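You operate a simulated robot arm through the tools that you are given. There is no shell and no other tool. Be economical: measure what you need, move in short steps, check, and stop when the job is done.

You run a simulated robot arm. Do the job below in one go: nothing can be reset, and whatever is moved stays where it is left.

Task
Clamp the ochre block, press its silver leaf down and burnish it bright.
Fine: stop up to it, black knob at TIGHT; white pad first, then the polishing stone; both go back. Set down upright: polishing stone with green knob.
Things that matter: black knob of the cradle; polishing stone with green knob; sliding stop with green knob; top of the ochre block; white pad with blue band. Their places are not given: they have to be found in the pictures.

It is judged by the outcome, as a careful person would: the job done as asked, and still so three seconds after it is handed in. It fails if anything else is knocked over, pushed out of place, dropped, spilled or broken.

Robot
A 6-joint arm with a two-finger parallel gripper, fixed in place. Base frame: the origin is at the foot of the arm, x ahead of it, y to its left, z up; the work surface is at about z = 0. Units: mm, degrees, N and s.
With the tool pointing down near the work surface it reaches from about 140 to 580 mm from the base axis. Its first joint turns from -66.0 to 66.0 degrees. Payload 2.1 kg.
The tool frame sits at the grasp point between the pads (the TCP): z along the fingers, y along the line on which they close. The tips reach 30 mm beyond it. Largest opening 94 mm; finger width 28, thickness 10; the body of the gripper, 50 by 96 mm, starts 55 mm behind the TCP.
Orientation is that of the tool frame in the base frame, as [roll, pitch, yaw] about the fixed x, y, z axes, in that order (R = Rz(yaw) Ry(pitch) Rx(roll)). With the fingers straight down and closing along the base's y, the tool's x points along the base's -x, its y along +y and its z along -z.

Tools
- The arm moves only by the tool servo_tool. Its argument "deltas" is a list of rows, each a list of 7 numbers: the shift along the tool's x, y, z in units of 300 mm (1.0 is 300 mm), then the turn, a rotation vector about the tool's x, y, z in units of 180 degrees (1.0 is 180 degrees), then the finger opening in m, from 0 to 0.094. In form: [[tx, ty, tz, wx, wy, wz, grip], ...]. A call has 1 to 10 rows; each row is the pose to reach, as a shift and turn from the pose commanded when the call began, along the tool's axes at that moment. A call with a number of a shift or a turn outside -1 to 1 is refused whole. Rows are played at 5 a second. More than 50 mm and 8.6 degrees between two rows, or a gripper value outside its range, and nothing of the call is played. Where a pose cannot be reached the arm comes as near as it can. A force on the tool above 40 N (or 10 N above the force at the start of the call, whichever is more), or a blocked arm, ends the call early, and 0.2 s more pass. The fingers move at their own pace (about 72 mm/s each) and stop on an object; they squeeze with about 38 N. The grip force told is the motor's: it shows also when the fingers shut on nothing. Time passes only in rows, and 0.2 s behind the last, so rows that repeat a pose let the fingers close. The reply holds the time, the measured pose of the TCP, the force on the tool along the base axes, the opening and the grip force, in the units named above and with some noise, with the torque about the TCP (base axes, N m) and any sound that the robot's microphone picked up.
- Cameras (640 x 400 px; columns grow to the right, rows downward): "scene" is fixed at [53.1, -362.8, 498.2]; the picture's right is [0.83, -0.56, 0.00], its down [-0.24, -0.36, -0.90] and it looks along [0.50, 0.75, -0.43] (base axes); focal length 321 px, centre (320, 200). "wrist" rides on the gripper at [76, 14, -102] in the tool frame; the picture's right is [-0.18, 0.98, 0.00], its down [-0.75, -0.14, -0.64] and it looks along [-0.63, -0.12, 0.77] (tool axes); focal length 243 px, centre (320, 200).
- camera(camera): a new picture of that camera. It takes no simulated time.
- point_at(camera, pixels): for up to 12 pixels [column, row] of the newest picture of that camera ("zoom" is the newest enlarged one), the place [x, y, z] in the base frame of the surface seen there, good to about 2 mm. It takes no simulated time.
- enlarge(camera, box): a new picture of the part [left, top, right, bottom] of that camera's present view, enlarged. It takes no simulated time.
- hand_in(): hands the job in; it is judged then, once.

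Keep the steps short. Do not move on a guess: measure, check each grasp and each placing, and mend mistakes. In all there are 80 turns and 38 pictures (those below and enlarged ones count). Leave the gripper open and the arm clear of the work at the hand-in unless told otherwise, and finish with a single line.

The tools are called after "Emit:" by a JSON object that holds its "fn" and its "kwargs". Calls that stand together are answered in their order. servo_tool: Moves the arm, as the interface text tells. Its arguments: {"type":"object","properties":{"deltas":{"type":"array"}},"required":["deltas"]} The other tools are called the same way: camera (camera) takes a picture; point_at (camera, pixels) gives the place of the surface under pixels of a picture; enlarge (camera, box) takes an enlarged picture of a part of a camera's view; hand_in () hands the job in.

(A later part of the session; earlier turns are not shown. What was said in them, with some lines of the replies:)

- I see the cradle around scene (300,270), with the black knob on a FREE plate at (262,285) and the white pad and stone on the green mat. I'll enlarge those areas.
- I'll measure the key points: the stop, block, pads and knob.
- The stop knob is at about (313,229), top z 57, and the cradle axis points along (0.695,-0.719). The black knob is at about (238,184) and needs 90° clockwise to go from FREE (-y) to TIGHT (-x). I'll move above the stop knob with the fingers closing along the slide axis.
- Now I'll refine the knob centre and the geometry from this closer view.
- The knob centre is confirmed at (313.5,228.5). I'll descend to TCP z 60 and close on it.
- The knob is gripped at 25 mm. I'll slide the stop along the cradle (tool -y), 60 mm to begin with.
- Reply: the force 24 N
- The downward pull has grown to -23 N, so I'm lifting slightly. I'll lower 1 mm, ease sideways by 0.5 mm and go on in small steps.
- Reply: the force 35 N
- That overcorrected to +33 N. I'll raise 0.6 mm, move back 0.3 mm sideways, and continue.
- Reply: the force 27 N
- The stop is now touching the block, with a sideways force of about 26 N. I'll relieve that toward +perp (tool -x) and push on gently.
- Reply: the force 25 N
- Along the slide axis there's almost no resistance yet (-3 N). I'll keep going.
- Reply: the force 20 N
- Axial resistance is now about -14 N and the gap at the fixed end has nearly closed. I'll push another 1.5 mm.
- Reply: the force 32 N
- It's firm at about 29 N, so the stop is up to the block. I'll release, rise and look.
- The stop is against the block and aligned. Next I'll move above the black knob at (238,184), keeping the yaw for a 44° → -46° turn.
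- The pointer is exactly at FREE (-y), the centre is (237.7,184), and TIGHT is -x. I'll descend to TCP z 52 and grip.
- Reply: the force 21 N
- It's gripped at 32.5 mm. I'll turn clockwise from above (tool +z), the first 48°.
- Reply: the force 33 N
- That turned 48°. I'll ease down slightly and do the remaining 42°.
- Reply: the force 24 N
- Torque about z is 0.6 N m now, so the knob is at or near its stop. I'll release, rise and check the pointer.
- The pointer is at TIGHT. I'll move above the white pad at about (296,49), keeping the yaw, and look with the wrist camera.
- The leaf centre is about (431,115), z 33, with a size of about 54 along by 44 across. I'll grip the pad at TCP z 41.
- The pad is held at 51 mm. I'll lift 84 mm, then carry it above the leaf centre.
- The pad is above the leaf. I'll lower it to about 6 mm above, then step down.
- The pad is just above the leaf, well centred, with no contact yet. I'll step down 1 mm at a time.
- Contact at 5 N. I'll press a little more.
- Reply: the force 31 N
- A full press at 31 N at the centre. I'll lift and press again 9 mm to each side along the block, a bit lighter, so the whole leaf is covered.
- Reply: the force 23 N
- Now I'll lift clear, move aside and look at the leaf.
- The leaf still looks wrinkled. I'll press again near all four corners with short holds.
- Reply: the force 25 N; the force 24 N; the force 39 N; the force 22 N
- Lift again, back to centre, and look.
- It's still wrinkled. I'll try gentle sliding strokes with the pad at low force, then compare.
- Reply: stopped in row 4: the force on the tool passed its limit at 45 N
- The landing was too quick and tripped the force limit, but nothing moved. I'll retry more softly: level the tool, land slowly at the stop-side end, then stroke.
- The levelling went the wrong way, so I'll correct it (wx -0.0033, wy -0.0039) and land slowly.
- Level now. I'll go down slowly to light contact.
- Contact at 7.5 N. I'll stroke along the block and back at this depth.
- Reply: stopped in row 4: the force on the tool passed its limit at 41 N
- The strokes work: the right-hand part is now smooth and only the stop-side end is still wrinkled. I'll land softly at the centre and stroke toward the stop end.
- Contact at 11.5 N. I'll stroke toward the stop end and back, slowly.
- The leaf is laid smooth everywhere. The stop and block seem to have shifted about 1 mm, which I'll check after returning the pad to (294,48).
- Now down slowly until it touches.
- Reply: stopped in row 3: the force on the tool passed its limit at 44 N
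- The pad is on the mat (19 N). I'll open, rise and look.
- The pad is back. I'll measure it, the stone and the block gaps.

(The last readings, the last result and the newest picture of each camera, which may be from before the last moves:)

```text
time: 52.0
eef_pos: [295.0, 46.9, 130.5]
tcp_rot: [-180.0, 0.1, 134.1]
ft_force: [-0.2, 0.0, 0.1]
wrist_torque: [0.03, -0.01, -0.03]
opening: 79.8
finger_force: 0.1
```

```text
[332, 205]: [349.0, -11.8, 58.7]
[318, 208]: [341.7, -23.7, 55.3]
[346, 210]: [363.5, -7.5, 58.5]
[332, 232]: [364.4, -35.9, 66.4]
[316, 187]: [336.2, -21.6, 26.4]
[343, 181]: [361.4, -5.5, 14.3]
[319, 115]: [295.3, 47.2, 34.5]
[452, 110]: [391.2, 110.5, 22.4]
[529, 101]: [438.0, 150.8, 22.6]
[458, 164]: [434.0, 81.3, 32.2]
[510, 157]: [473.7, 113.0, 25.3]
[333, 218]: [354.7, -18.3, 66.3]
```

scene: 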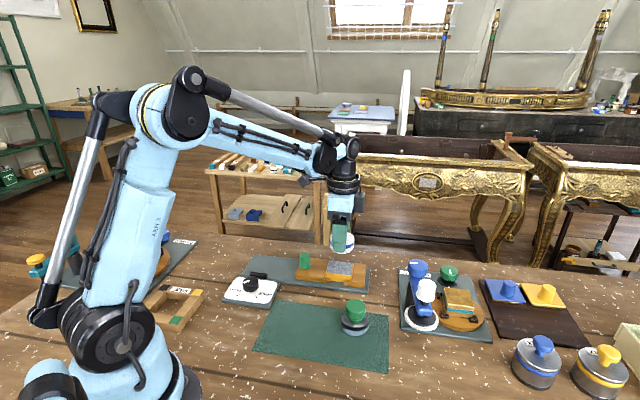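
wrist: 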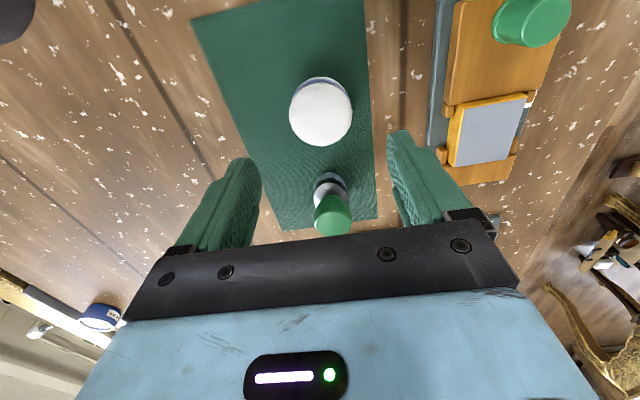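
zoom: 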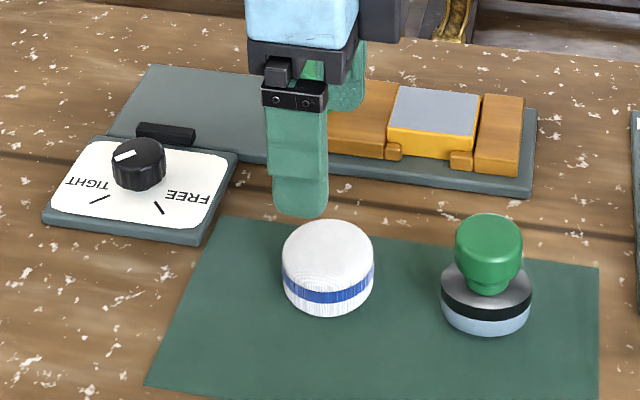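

The pad is at (295,47), within 3 mm of where it was. The stone's centre is about (358,-25), knob top z 66. I'll move above it with the fingers at 60 mm.

Emit:
{"fn": "servo_tool", "kwargs": {"deltas": [[-0.08, -0.004, 0, 0, 0, 0, 0.06], [-0.16, -0.008, 0, 0, 0, 0, 0.06], [-0.24, -0.012, 0, 0, 0, 0, 0.06], [-0.3185, -0.0157, 0, 0, 0, 0, 0.06], [-0.3185, -0.0157, 0.05, 0, 0, 0, 0.06], [-0.3185, -0.0157, 0.05, 0, 0, 0, 0.06]]}}

Emit:
{"fn": "camera", "kwargs": {"camera": "wrist"}}

```text
time: 53.4
eef_pos: [359.2, -26.1, 117.4]
tcp_rot: [-179.9, 0.1, 134.2]
ft_force: [-0.2, -0.3, 0.5]
wrist_torque: [0.0, -0.02, 0.02]
opening: 60.0
finger_force: 0.0
```

```text
11 pictures are left
```

wrist: 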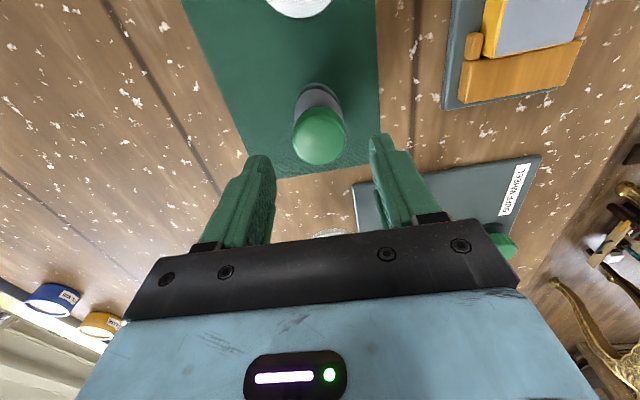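

Emit:
{"fn": "point_at", "kwargs": {"camera": "wrist", "pixels": [[320, 136], [320, 163], [293, 136], [347, 136], [320, 112], [299, 104], [340, 104]]}}

```text
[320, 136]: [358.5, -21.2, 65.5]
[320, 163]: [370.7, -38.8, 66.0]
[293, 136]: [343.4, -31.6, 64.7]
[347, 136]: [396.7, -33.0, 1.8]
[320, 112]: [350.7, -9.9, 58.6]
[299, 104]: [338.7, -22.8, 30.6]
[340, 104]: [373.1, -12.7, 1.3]
```

The knob centre is about (360,-25), so it's aligned. I'll descend to TCP z 70 and grip.

Emit:
{"fn": "servo_tool", "kwargs": {"deltas": [[0, 0, 0.08, 0, 0, 0, 0.06], [0, 0, 0.157, 0, 0, 0, 0.06], [0, 0, 0.157, 0, 0, 0, 0.03], [0, 0, 0.157, 0, 0, 0, 0.015], [0, 0, 0.157, 0, 0, 0, 0.015]]}}

```text
time: 54.6
eef_pos: [359.4, -26.9, 70.8]
tcp_rot: [-179.9, 0.1, 134.3]
ft_force: [-0.7, 0.9, 0.0]
wrist_torque: [-0.03, 0.0, -0.01]
opening: 36.5
finger_force: 38.3
```

Gripped at 36.5 mm. I'll lift and carry the stone above the leaf.

Emit:
{"fn": "servo_tool", "kwargs": {"deltas": [[0, 0, -0.12, 0, 0, 0, 0.015], [0, 0, -0.24, 0, 0, 0, 0.015], [0, 0, -0.27, 0, 0, 0, 0.015], [0.04, 0.125, -0.27, 0, 0, 0, 0.015], [0.085, 0.25, -0.27, 0, 0, 0, 0.015], [0.13, 0.375, -0.27, 0, 0, 0, 0.015], [0.1747, 0.5, -0.27, 0, 0, 0, 0.015], [0.1747, 0.5, -0.27, 0, 0, 0, 0.015]]}}

Emit:
{"fn": "enlarge", "kwargs": {"camera": "scene", "box": [280, 200, 400, 290]}}

```text
time: 56.4
eef_pos: [429.0, 117.7, 151.1]
tcp_rot: [-180.0, 0.0, 134.1]
ft_force: [0.3, 0.8, -1.1]
wrist_torque: [-0.01, 0.01, -0.02]
opening: 36.5
finger_force: 37.4
```

```text
4.44 times, centred on (340, 245) of scene
```

zoom: 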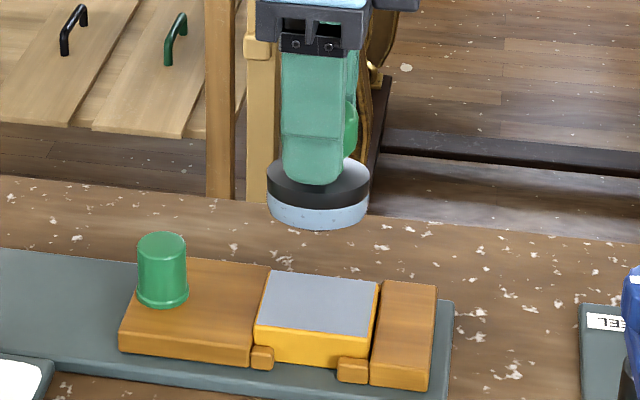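

The stone is held level above the leaf. I'll descend to about z 107, slowly at the end.

Emit:
{"fn": "servo_tool", "kwargs": {"deltas": [[0, 0, 0.08, 0, 0, 0, 0.015], [0, 0, 0.13, 0, 0, 0, 0.015], [0, 0, 0.143, 0, 0, 0, 0.015], [0, 0, 0.147, 0, 0, 0, 0.015]]}}

```text
time: 57.4
eef_pos: [428.8, 115.9, 105.7]
tcp_rot: [-179.8, 0.0, 134.2]
ft_force: [-0.6, 1.0, -1.1]
wrist_torque: [0.01, -0.01, -0.01]
opening: 36.7
finger_force: 37.2
```

Emit:
{"fn": "servo_tool", "kwargs": {"deltas": [[0, 0, 0.002, 0, 0, 0, 0.015], [0, 0, 0.004, 0, 0, 0, 0.015], [0, 0, 0.006, 0, 0, 0, 0.015]]}}

```text
time: 58.2
eef_pos: [429.8, 117.4, 103.3]
tcp_rot: [-179.9, 0.0, 134.2]
ft_force: [0.0, 0.7, -0.2]
wrist_torque: [-0.02, 0.0, 0.0]
opening: 36.7
finger_force: 37.7
```

Emit:
{"fn": "servo_tool", "kwargs": {"deltas": [[0, 0, 0.0015, 0, 0, 0, 0.015], [0, 0, 0.003, 0, 0, 0, 0.015], [0, 0, 0.003, 0, 0, 0, 0.015]]}}

```text
time: 59.0
eef_pos: [429.7, 116.6, 103.6]
tcp_rot: [-179.9, 0.1, 134.2]
ft_force: [1.7, 0.5, 1.8]
wrist_torque: [0.04, -0.11, -0.01]
opening: 36.1
finger_force: 38.6
```

Emit:
{"fn": "servo_tool", "kwargs": {"deltas": [[0, 0, 0.0015, 0, 0, 0, 0.015], [0, 0, 0.002, 0, 0, 0, 0.015]]}}

```text
time: 59.6
eef_pos: [430.6, 116.6, 102.5]
tcp_rot: [-179.9, 0.1, 134.1]
ft_force: [-2.1, -2.6, 10.5]
wrist_torque: [-0.23, 0.17, -0.01]
opening: 36.2
finger_force: 37.9
```

10.5 N. I'll stroke toward the fixed end with lanes to both sides.

Emit:
{"fn": "servo_tool", "kwargs": {"deltas": [[-0.012, 0, 0, 0, 0, 0, 0.015], [-0.024, 0, 0, 0, 0, 0, 0.015], [-0.036, 0, 0, 0, 0, 0, 0.015], [-0.036, 0.015, 0, 0, 0, 0, 0.015], [-0.024, 0.015, 0, 0, 0, 0, 0.015], [-0.012, 0.015, 0, 0, 0, 0, 0.015], [-0.012, 0, 0, 0, 0, 0, 0.015], [-0.012, -0.015, 0, 0, 0, 0, 0.015], [-0.024, -0.015, 0, 0, 0, 0, 0.015], [-0.036, -0.015, 0, 0, 0, 0, 0.015]]}}

```text
time: 61.8
eef_pos: [431.9, 107.0, 102.5]
tcp_rot: [-179.8, 0.0, 134.3]
ft_force: [-9.4, 9.7, 32.6]
wrist_torque: [0.49, 0.55, 0.05]
opening: 35.9
finger_force: 38.0
```

The force rose to 33 N, so I'll ease up 0.4 mm and stroke back toward the stop end.

Emit:
{"fn": "servo_tool", "kwargs": {"deltas": [[0.0, 0.0, -0.0012, 0, 0, 0, 0.015], [0.014, 0, -0.0012, 0, 0, 0, 0.015], [0.028, 0, -0.0012, 0, 0, 0, 0.015], [0.042, 0, -0.0012, 0, 0, 0, 0.015], [0.056, 0, -0.0012, 0, 0, 0, 0.015], [0.068, 0, -0.0012, 0, 0, 0, 0.015], [0.068, 0.015, -0.0012, 0, 0, 0, 0.015], [0.068, 0.03, -0.0012, 0, 0, 0, 0.015], [0.054, 0.03, -0.0012, 0, 0, 0, 0.015], [0.04, 0.03, -0.0012, 0, 0, 0, 0.015]]}}

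Emit:
{"fn": "servo_tool", "kwargs": {"deltas": [[0, 0, -0.03, 0, 0, 0, 0.015], [0, 0, -0.1, 0, 0, 0, 0.015], [0, 0, -0.15, 0, 0, 0, 0.015]]}}

Emit:
{"fn": "enlarge", "kwargs": {"camera": "scene", "box": [305, 235, 375, 285]}}

```text
time: 64.0
eef_pos: [431.2, 121.4, 102.0]
tcp_rot: [-180.0, -0.1, 134.4]
ft_force: [-4.0, 6.2, 16.4]
wrist_torque: [0.37, 0.28, -0.04]
opening: 36.3
finger_force: 37.8
```

```text
time: 64.8
eef_pos: [432.1, 120.8, 147.8]
tcp_rot: [-179.9, 0.2, 134.2]
ft_force: [-0.2, 0.3, -1.3]
wrist_torque: [-0.02, 0.02, -0.01]
opening: 36.2
finger_force: 37.9
```

```text
8.00 times, centred on (340, 260) of scene
```

zoom: 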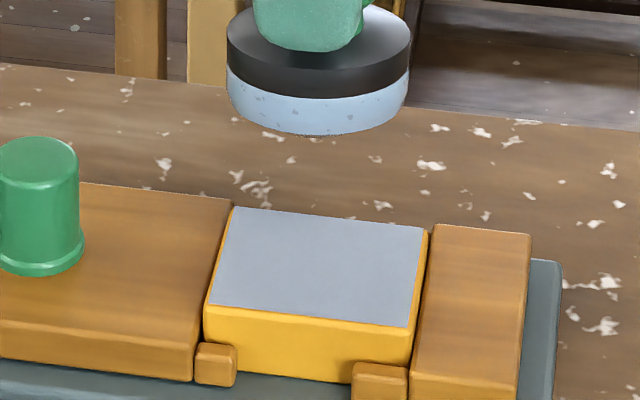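

No brightening yet. I'll do more strokes, landing softly first.

Emit:
{"fn": "servo_tool", "kwargs": {"deltas": [[0, -0.015, 0.07, 0, 0, 0, 0.015], [0, -0.015, 0.13, 0, 0, 0, 0.015], [0, -0.015, 0.143, 0, 0, 0, 0.015], [0, -0.015, 0.147, 0, 0, 0, 0.015], [0, -0.015, 0.149, 0, 0, 0, 0.015], [0, -0.015, 0.1505, 0, 0, 0, 0.015]]}}

```text
time: 66.2
eef_pos: [429.1, 117.5, 102.2]
tcp_rot: [-179.9, 0.0, 134.2]
ft_force: [-0.4, -0.3, 12.3]
wrist_torque: [0.03, -0.08, -0.02]
opening: 35.7
finger_force: 38.1
```

Emit:
{"fn": "servo_tool", "kwargs": {"deltas": [[-0.02, 0, 0.0005, 0, 0, 0, 0.015], [-0.038, 0, 0.0005, 0, 0, 0, 0.015], [-0.019, 0.005, 0.0005, 0, 0, 0, 0.015], [0, 0.01, 0.0005, 0, 0, 0, 0.015], [0.019, 0.01, 0.0005, 0, 0, 0, 0.015], [0.036, 0.01, 0.0005, 0, 0, 0, 0.015], [0.019, 0.005, 0.0005, 0, 0, 0, 0.015], [0, 0, 0.0005, 0, 0, 0, 0.015], [-0.02, -0.01, 0.0005, 0, 0, 0, 0.015], [-0.038, -0.01, 0.0005, 0, 0, 0, 0.015]]}}

Emit:
{"fn": "servo_tool", "kwargs": {"deltas": [[0.02, 0, 0, 0, 0, 0, 0.015], [0.038, 0, 0, 0, 0, 0, 0.015], [0.056, 0, 0, 0, 0, 0, 0.015], [0.074, 0, 0, 0, 0, 0, 0.015], [0.056, 0.01, 0, 0, 0, 0, 0.015], [0.038, 0.02, 0, 0, 0, 0, 0.015], [0.019, 0.02, 0, 0, 0, 0, 0.015], [0, 0.02, 0, 0, 0, 0, 0.015], [0.02, 0.01, 0, 0, 0, 0, 0.015], [0.038, 0.01, 0, 0, 0, 0, 0.015]]}}

Emit:
{"fn": "enlarge", "kwargs": {"camera": "scene", "box": [305, 235, 375, 285]}}

```text
time: 68.4
eef_pos: [434.0, 108.4, 102.5]
tcp_rot: [-179.8, 0.1, 134.2]
ft_force: [-5.7, 5.1, 18.9]
wrist_torque: [0.44, 0.42, 0.02]
opening: 35.9
finger_force: 38.0
```

```text
time: 70.6
eef_pos: [428.4, 117.3, 102.1]
tcp_rot: [-179.9, 0.3, 134.2]
ft_force: [4.9, -3.9, 16.9]
wrist_torque: [-0.29, -0.34, -0.04]
opening: 35.8
finger_force: 38.1
```

```text
8.00 times, centred on (340, 260) of scene
```

zoom: 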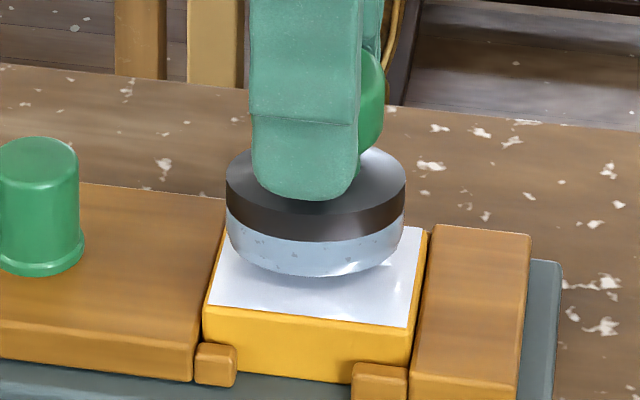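

It's bright now. I'll lift off and check the coverage.

Emit:
{"fn": "servo_tool", "kwargs": {"deltas": [[0, 0, -0.02, 0, 0, 0, 0.015], [0, 0, -0.1, 0, 0, 0, 0.015], [0, 0, -0.18, 0, 0, 0, 0.015]]}}

Emit:
{"fn": "enlarge", "kwargs": {"camera": "scene", "box": [305, 235, 375, 285]}}

```text
time: 71.4
eef_pos: [430.2, 118.4, 156.8]
tcp_rot: [-180.0, 0.1, 134.2]
ft_force: [-0.3, -0.1, -0.5]
wrist_torque: [0.0, 0.0, 0.02]
opening: 36.0
finger_force: 37.6
```

```text
8.00 times, centred on (340, 260) of scene
```

zoom: 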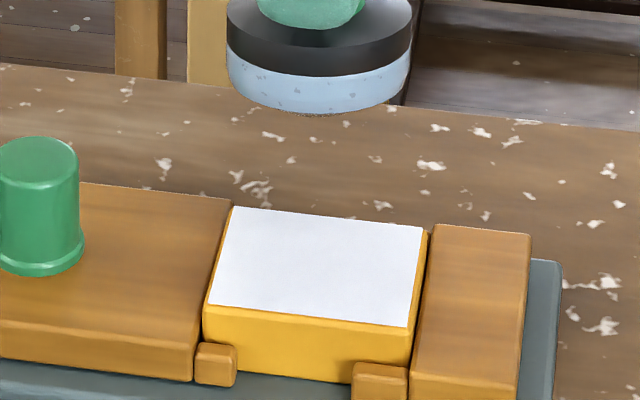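

The leaf is uniformly bright. I'll return the stone by retracing the commanded shifts (-0.1787, -0.5, +0.292), stopping about 4 mm above the mat.

Emit:
{"fn": "servo_tool", "kwargs": {"deltas": [[-0.045, -0.125, 0, 0, 0, 0, 0.015], [-0.09, -0.25, 0, 0, 0, 0, 0.015], [-0.135, -0.375, 0, 0, 0, 0, 0.015], [-0.1787, -0.5, 0, 0, 0, 0, 0.015], [-0.1787, -0.5, 0.12, 0, 0, 0, 0.015], [-0.1787, -0.5, 0.22, 0, 0, 0, 0.015], [-0.1787, -0.5, 0.27, 0, 0, 0, 0.015], [-0.1787, -0.5, 0.278, 0, 0, 0, 0.015]]}}

Emit:
{"fn": "servo_tool", "kwargs": {"deltas": [[0, 0, 0.004, 0, 0, 0, 0.015], [0, 0, 0.007, 0, 0, 0, 0.015], [0, 0, 0.01, 0, 0, 0, 0.015]]}}

```text
time: 73.2
eef_pos: [359.2, -25.9, 70.9]
tcp_rot: [-179.9, 0.1, 134.2]
ft_force: [1.2, 0.5, -1.6]
wrist_torque: [0.0, 0.0, 0.01]
opening: 35.8
finger_force: 37.9
```

```text
time: 74.0
eef_pos: [359.3, -24.7, 71.1]
tcp_rot: [-179.9, 0.0, 134.2]
ft_force: [-2.7, -0.7, 17.9]
wrist_torque: [0.0, 0.12, -0.07]
opening: 36.0
finger_force: 38.1
```

It's touching the mat at 18 N. I'll open and rise.

Emit:
{"fn": "servo_tool", "kwargs": {"deltas": [[0, 0, -0.001, 0, 0, 0, 0.015], [0, 0, -0.001, 0, 0, 0, 0.06], [0, 0, -0.001, 0, 0, 0, 0.06], [0, 0, -0.1, 0, 0, 0, 0.06], [0, 0, -0.22, 0, 0, 0, 0.06], [0, 0, -0.3, 0, 0, 0, 0.06]]}}

Emit:
{"fn": "enlarge", "kwargs": {"camera": "scene", "box": [210, 235, 400, 355]}}

```text
time: 75.4
eef_pos: [357.8, -24.9, 161.8]
tcp_rot: [-179.9, 0.1, 134.2]
ft_force: [0.3, 0.0, -0.1]
wrist_torque: [0.03, 0.02, 0.03]
opening: 59.8
finger_force: 0.1
```

```text
3.33 times, centred on (305, 295) of scene
```

zoom: 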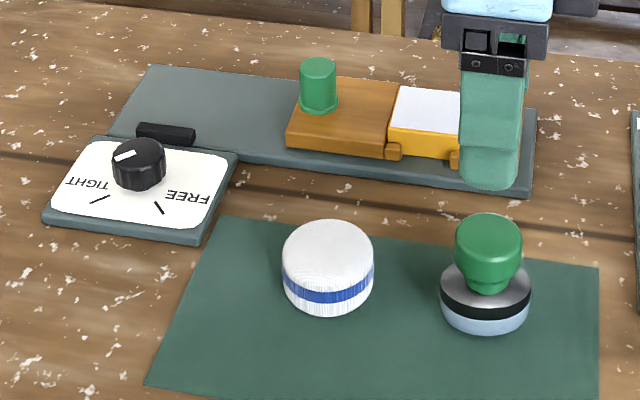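

The stone is upright and back in place. I'll go above the black knob to verify the pointer and the stop gap with the wrist camera.

Emit:
{"fn": "servo_tool", "kwargs": {"deltas": [[0.13, 0.033, 0, 0, 0, 0, 0.06], [0.26, 0.066, 0, 0, 0, 0, 0.06], [0.39, 0.099, 0, 0, 0, 0, 0.06], [0.52, 0.131, 0, 0, 0, 0, 0.06], [0.65, 0.164, 0, 0, 0, 0, 0.06], [0.77, 0.196, 0, 0, 0, 0, 0.06], [0.779, 0.196, 0.06, 0, 0, 0, 0.06]]}}

Emit:
{"fn": "enlarge", "kwargs": {"camera": "wrist", "box": [220, 50, 420, 170]}}

Emit:
{"fn": "point_at", "kwargs": {"camera": "wrist", "pixels": [[320, 120]]}}

Emit:
{"fn": "enlarge", "kwargs": {"camera": "scene", "box": [290, 240, 380, 295]}}

```text
time: 77.0
eef_pos: [236.0, 185.1, 141.9]
tcp_rot: [-179.9, 0.2, 134.3]
ft_force: [-0.1, -0.5, 0.7]
wrist_torque: [0.01, -0.02, 0.03]
opening: 60.0
finger_force: 0.1
```

```text
3.20 times, centred on (320, 110) of wrist
```

zoom: 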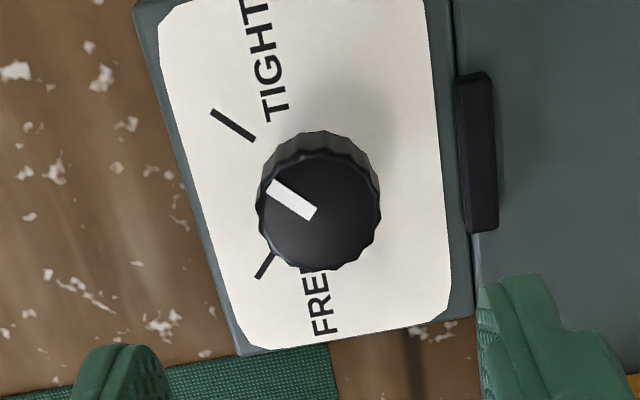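

```text
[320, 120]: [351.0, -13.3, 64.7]
```

```text
7.11 times, centred on (335, 268) of scene
```

zoom: 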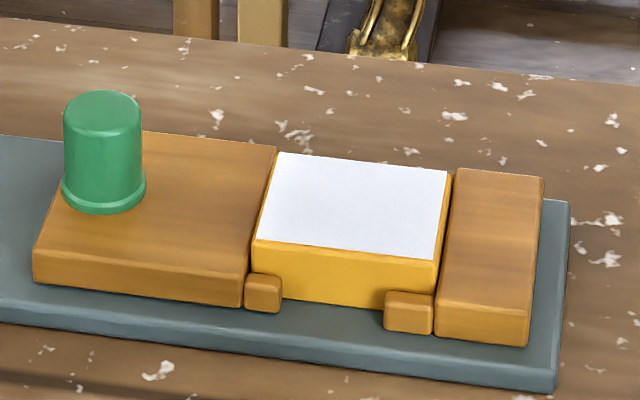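

The pointer is exactly on TIGHT. The stop eased back about 1 mm during rubbing, so I'll snug it up by pushing the stop knob from behind with closed fingers. First I'll measure the knob.

Emit:
{"fn": "point_at", "kwargs": {"camera": "zoom", "pixels": [[103, 110], [67, 125], [140, 125], [103, 135], [275, 152], [285, 156], [249, 242], [257, 243], [452, 175], [448, 172], [456, 178], [435, 262]]}}

```text
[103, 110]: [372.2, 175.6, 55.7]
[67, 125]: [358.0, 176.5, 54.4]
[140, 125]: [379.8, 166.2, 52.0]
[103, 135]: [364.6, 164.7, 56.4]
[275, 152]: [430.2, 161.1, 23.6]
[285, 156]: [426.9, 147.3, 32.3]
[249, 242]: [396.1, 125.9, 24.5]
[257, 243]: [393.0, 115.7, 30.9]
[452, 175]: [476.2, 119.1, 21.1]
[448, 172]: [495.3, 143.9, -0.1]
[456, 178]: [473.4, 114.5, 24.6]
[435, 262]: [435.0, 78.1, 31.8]
```

The knob is at about (369.5,172). I'll go to 32 mm behind it with the fingers closed, then descend to TCP z 64.

Emit:
{"fn": "servo_tool", "kwargs": {"deltas": [[-0.078, 0.097, 0, 0, 0, 0, 0.0], [-0.156, 0.193, 0, 0, 0, 0, 0.0], [-0.234, 0.29, 0, 0, 0, 0, 0.0], [-0.234, 0.29, 0.1, 0, 0, 0, 0.0], [-0.234, 0.29, 0.2, 0, 0, 0, 0.0], [-0.234, 0.29, 0.26, 0, 0, 0, 0.0], [-0.234, 0.29, 0.26, 0, 0, 0, 0.0]]}}

```text
time: 78.6
eef_pos: [348.1, 192.0, 62.9]
tcp_rot: [-179.9, 0.0, 134.1]
ft_force: [0.3, -0.2, -0.1]
wrist_torque: [-0.01, -0.01, 0.01]
opening: 0.2
finger_force: 33.2
```

Now I'll push along the slide axis (tool -x) in small steps until the force rises.

Emit:
{"fn": "servo_tool", "kwargs": {"deltas": [[-0.004, 0, 0, 0, 0, 0, 0], [-0.008, 0, 0, 0, 0, 0, 0], [-0.011, 0, 0, 0, 0, 0, 0]]}}

```text
time: 79.4
eef_pos: [350.1, 191.5, 64.7]
tcp_rot: [-179.8, -0.1, 134.3]
ft_force: [-14.1, 10.8, -4.3]
wrist_torque: [0.34, 0.18, 0.04]
opening: 0.0
finger_force: 32.8
```

Contact at about 18 N. A little further.

Emit:
{"fn": "servo_tool", "kwargs": {"deltas": [[-0.002, 0, 0, 0, 0, 0, 0], [-0.0035, 0, 0, 0, 0, 0, 0], [-0.0035, 0, 0, 0, 0, 0, 0]]}}

```text
time: 80.2
eef_pos: [350.4, 191.2, 63.0]
tcp_rot: [-179.7, -0.4, 134.3]
ft_force: [-29.0, 14.5, -6.9]
wrist_torque: [0.25, 0.47, -0.07]
opening: 0.0
finger_force: 32.4
```

It holds firm at 32 N. I'll back off, rise, and open clear of the work.

Emit:
{"fn": "servo_tool", "kwargs": {"deltas": [[0.02, 0, 0, 0, 0, 0, 0], [0.03, 0, -0.1, 0, 0, 0, 0], [0.03, 0, -0.2, 0, 0, 0, 0], [0.03, 0, -0.32, 0, 0, 0, 0.06], [0.06, -0.1, -0.45, 0, 0, 0, 0.08], [0.1, -0.2, -0.55, 0, 0, 0, 0.08], [0.1, -0.2, -0.55, 0, 0, 0, 0.08]]}}

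Emit:
{"fn": "enlarge", "kwargs": {"camera": "scene", "box": [290, 240, 380, 295]}}

Emit:
{"fn": "camera", "kwargs": {"camera": "scene"}}

```text
time: 81.8
eef_pos: [287.2, 169.1, 228.8]
tcp_rot: [-179.9, 0.1, 134.1]
ft_force: [0.5, 0.8, 0.1]
wrist_torque: [0.03, 0.01, 0.02]
opening: 80.1
finger_force: 0.0
```

```text
7.11 times, centred on (335, 268) of scene
```

zoom: 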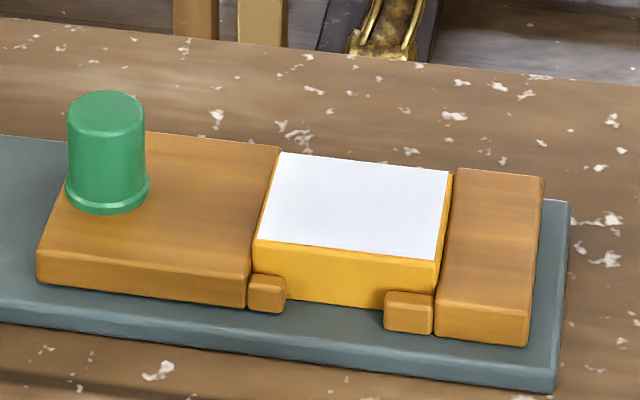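

```text
2 pictures are left
```

scene: 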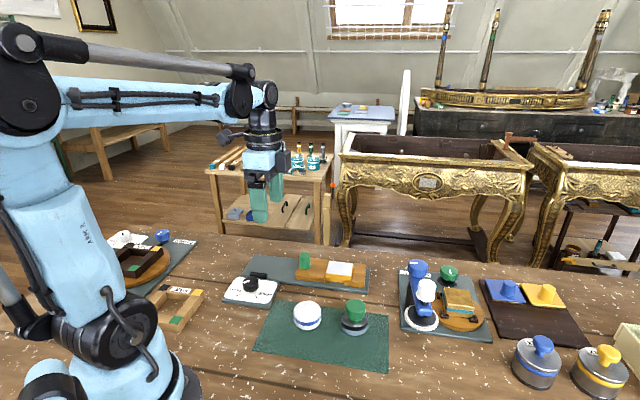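

The stop is snug against the block, the knob is at TIGHT, the leaf is bright, both tools are back, and the arm is clear with the gripper open. I'm handing in.

Emit:
{"fn": "hand_in", "kwargs": {}}

```text
The job is handed in.
```

The ochre block is clamped with the stop up to it and the black knob at TIGHT, its silver leaf is pressed down and burnished bright, and the white pad and the upright polishing stone are back in their places.
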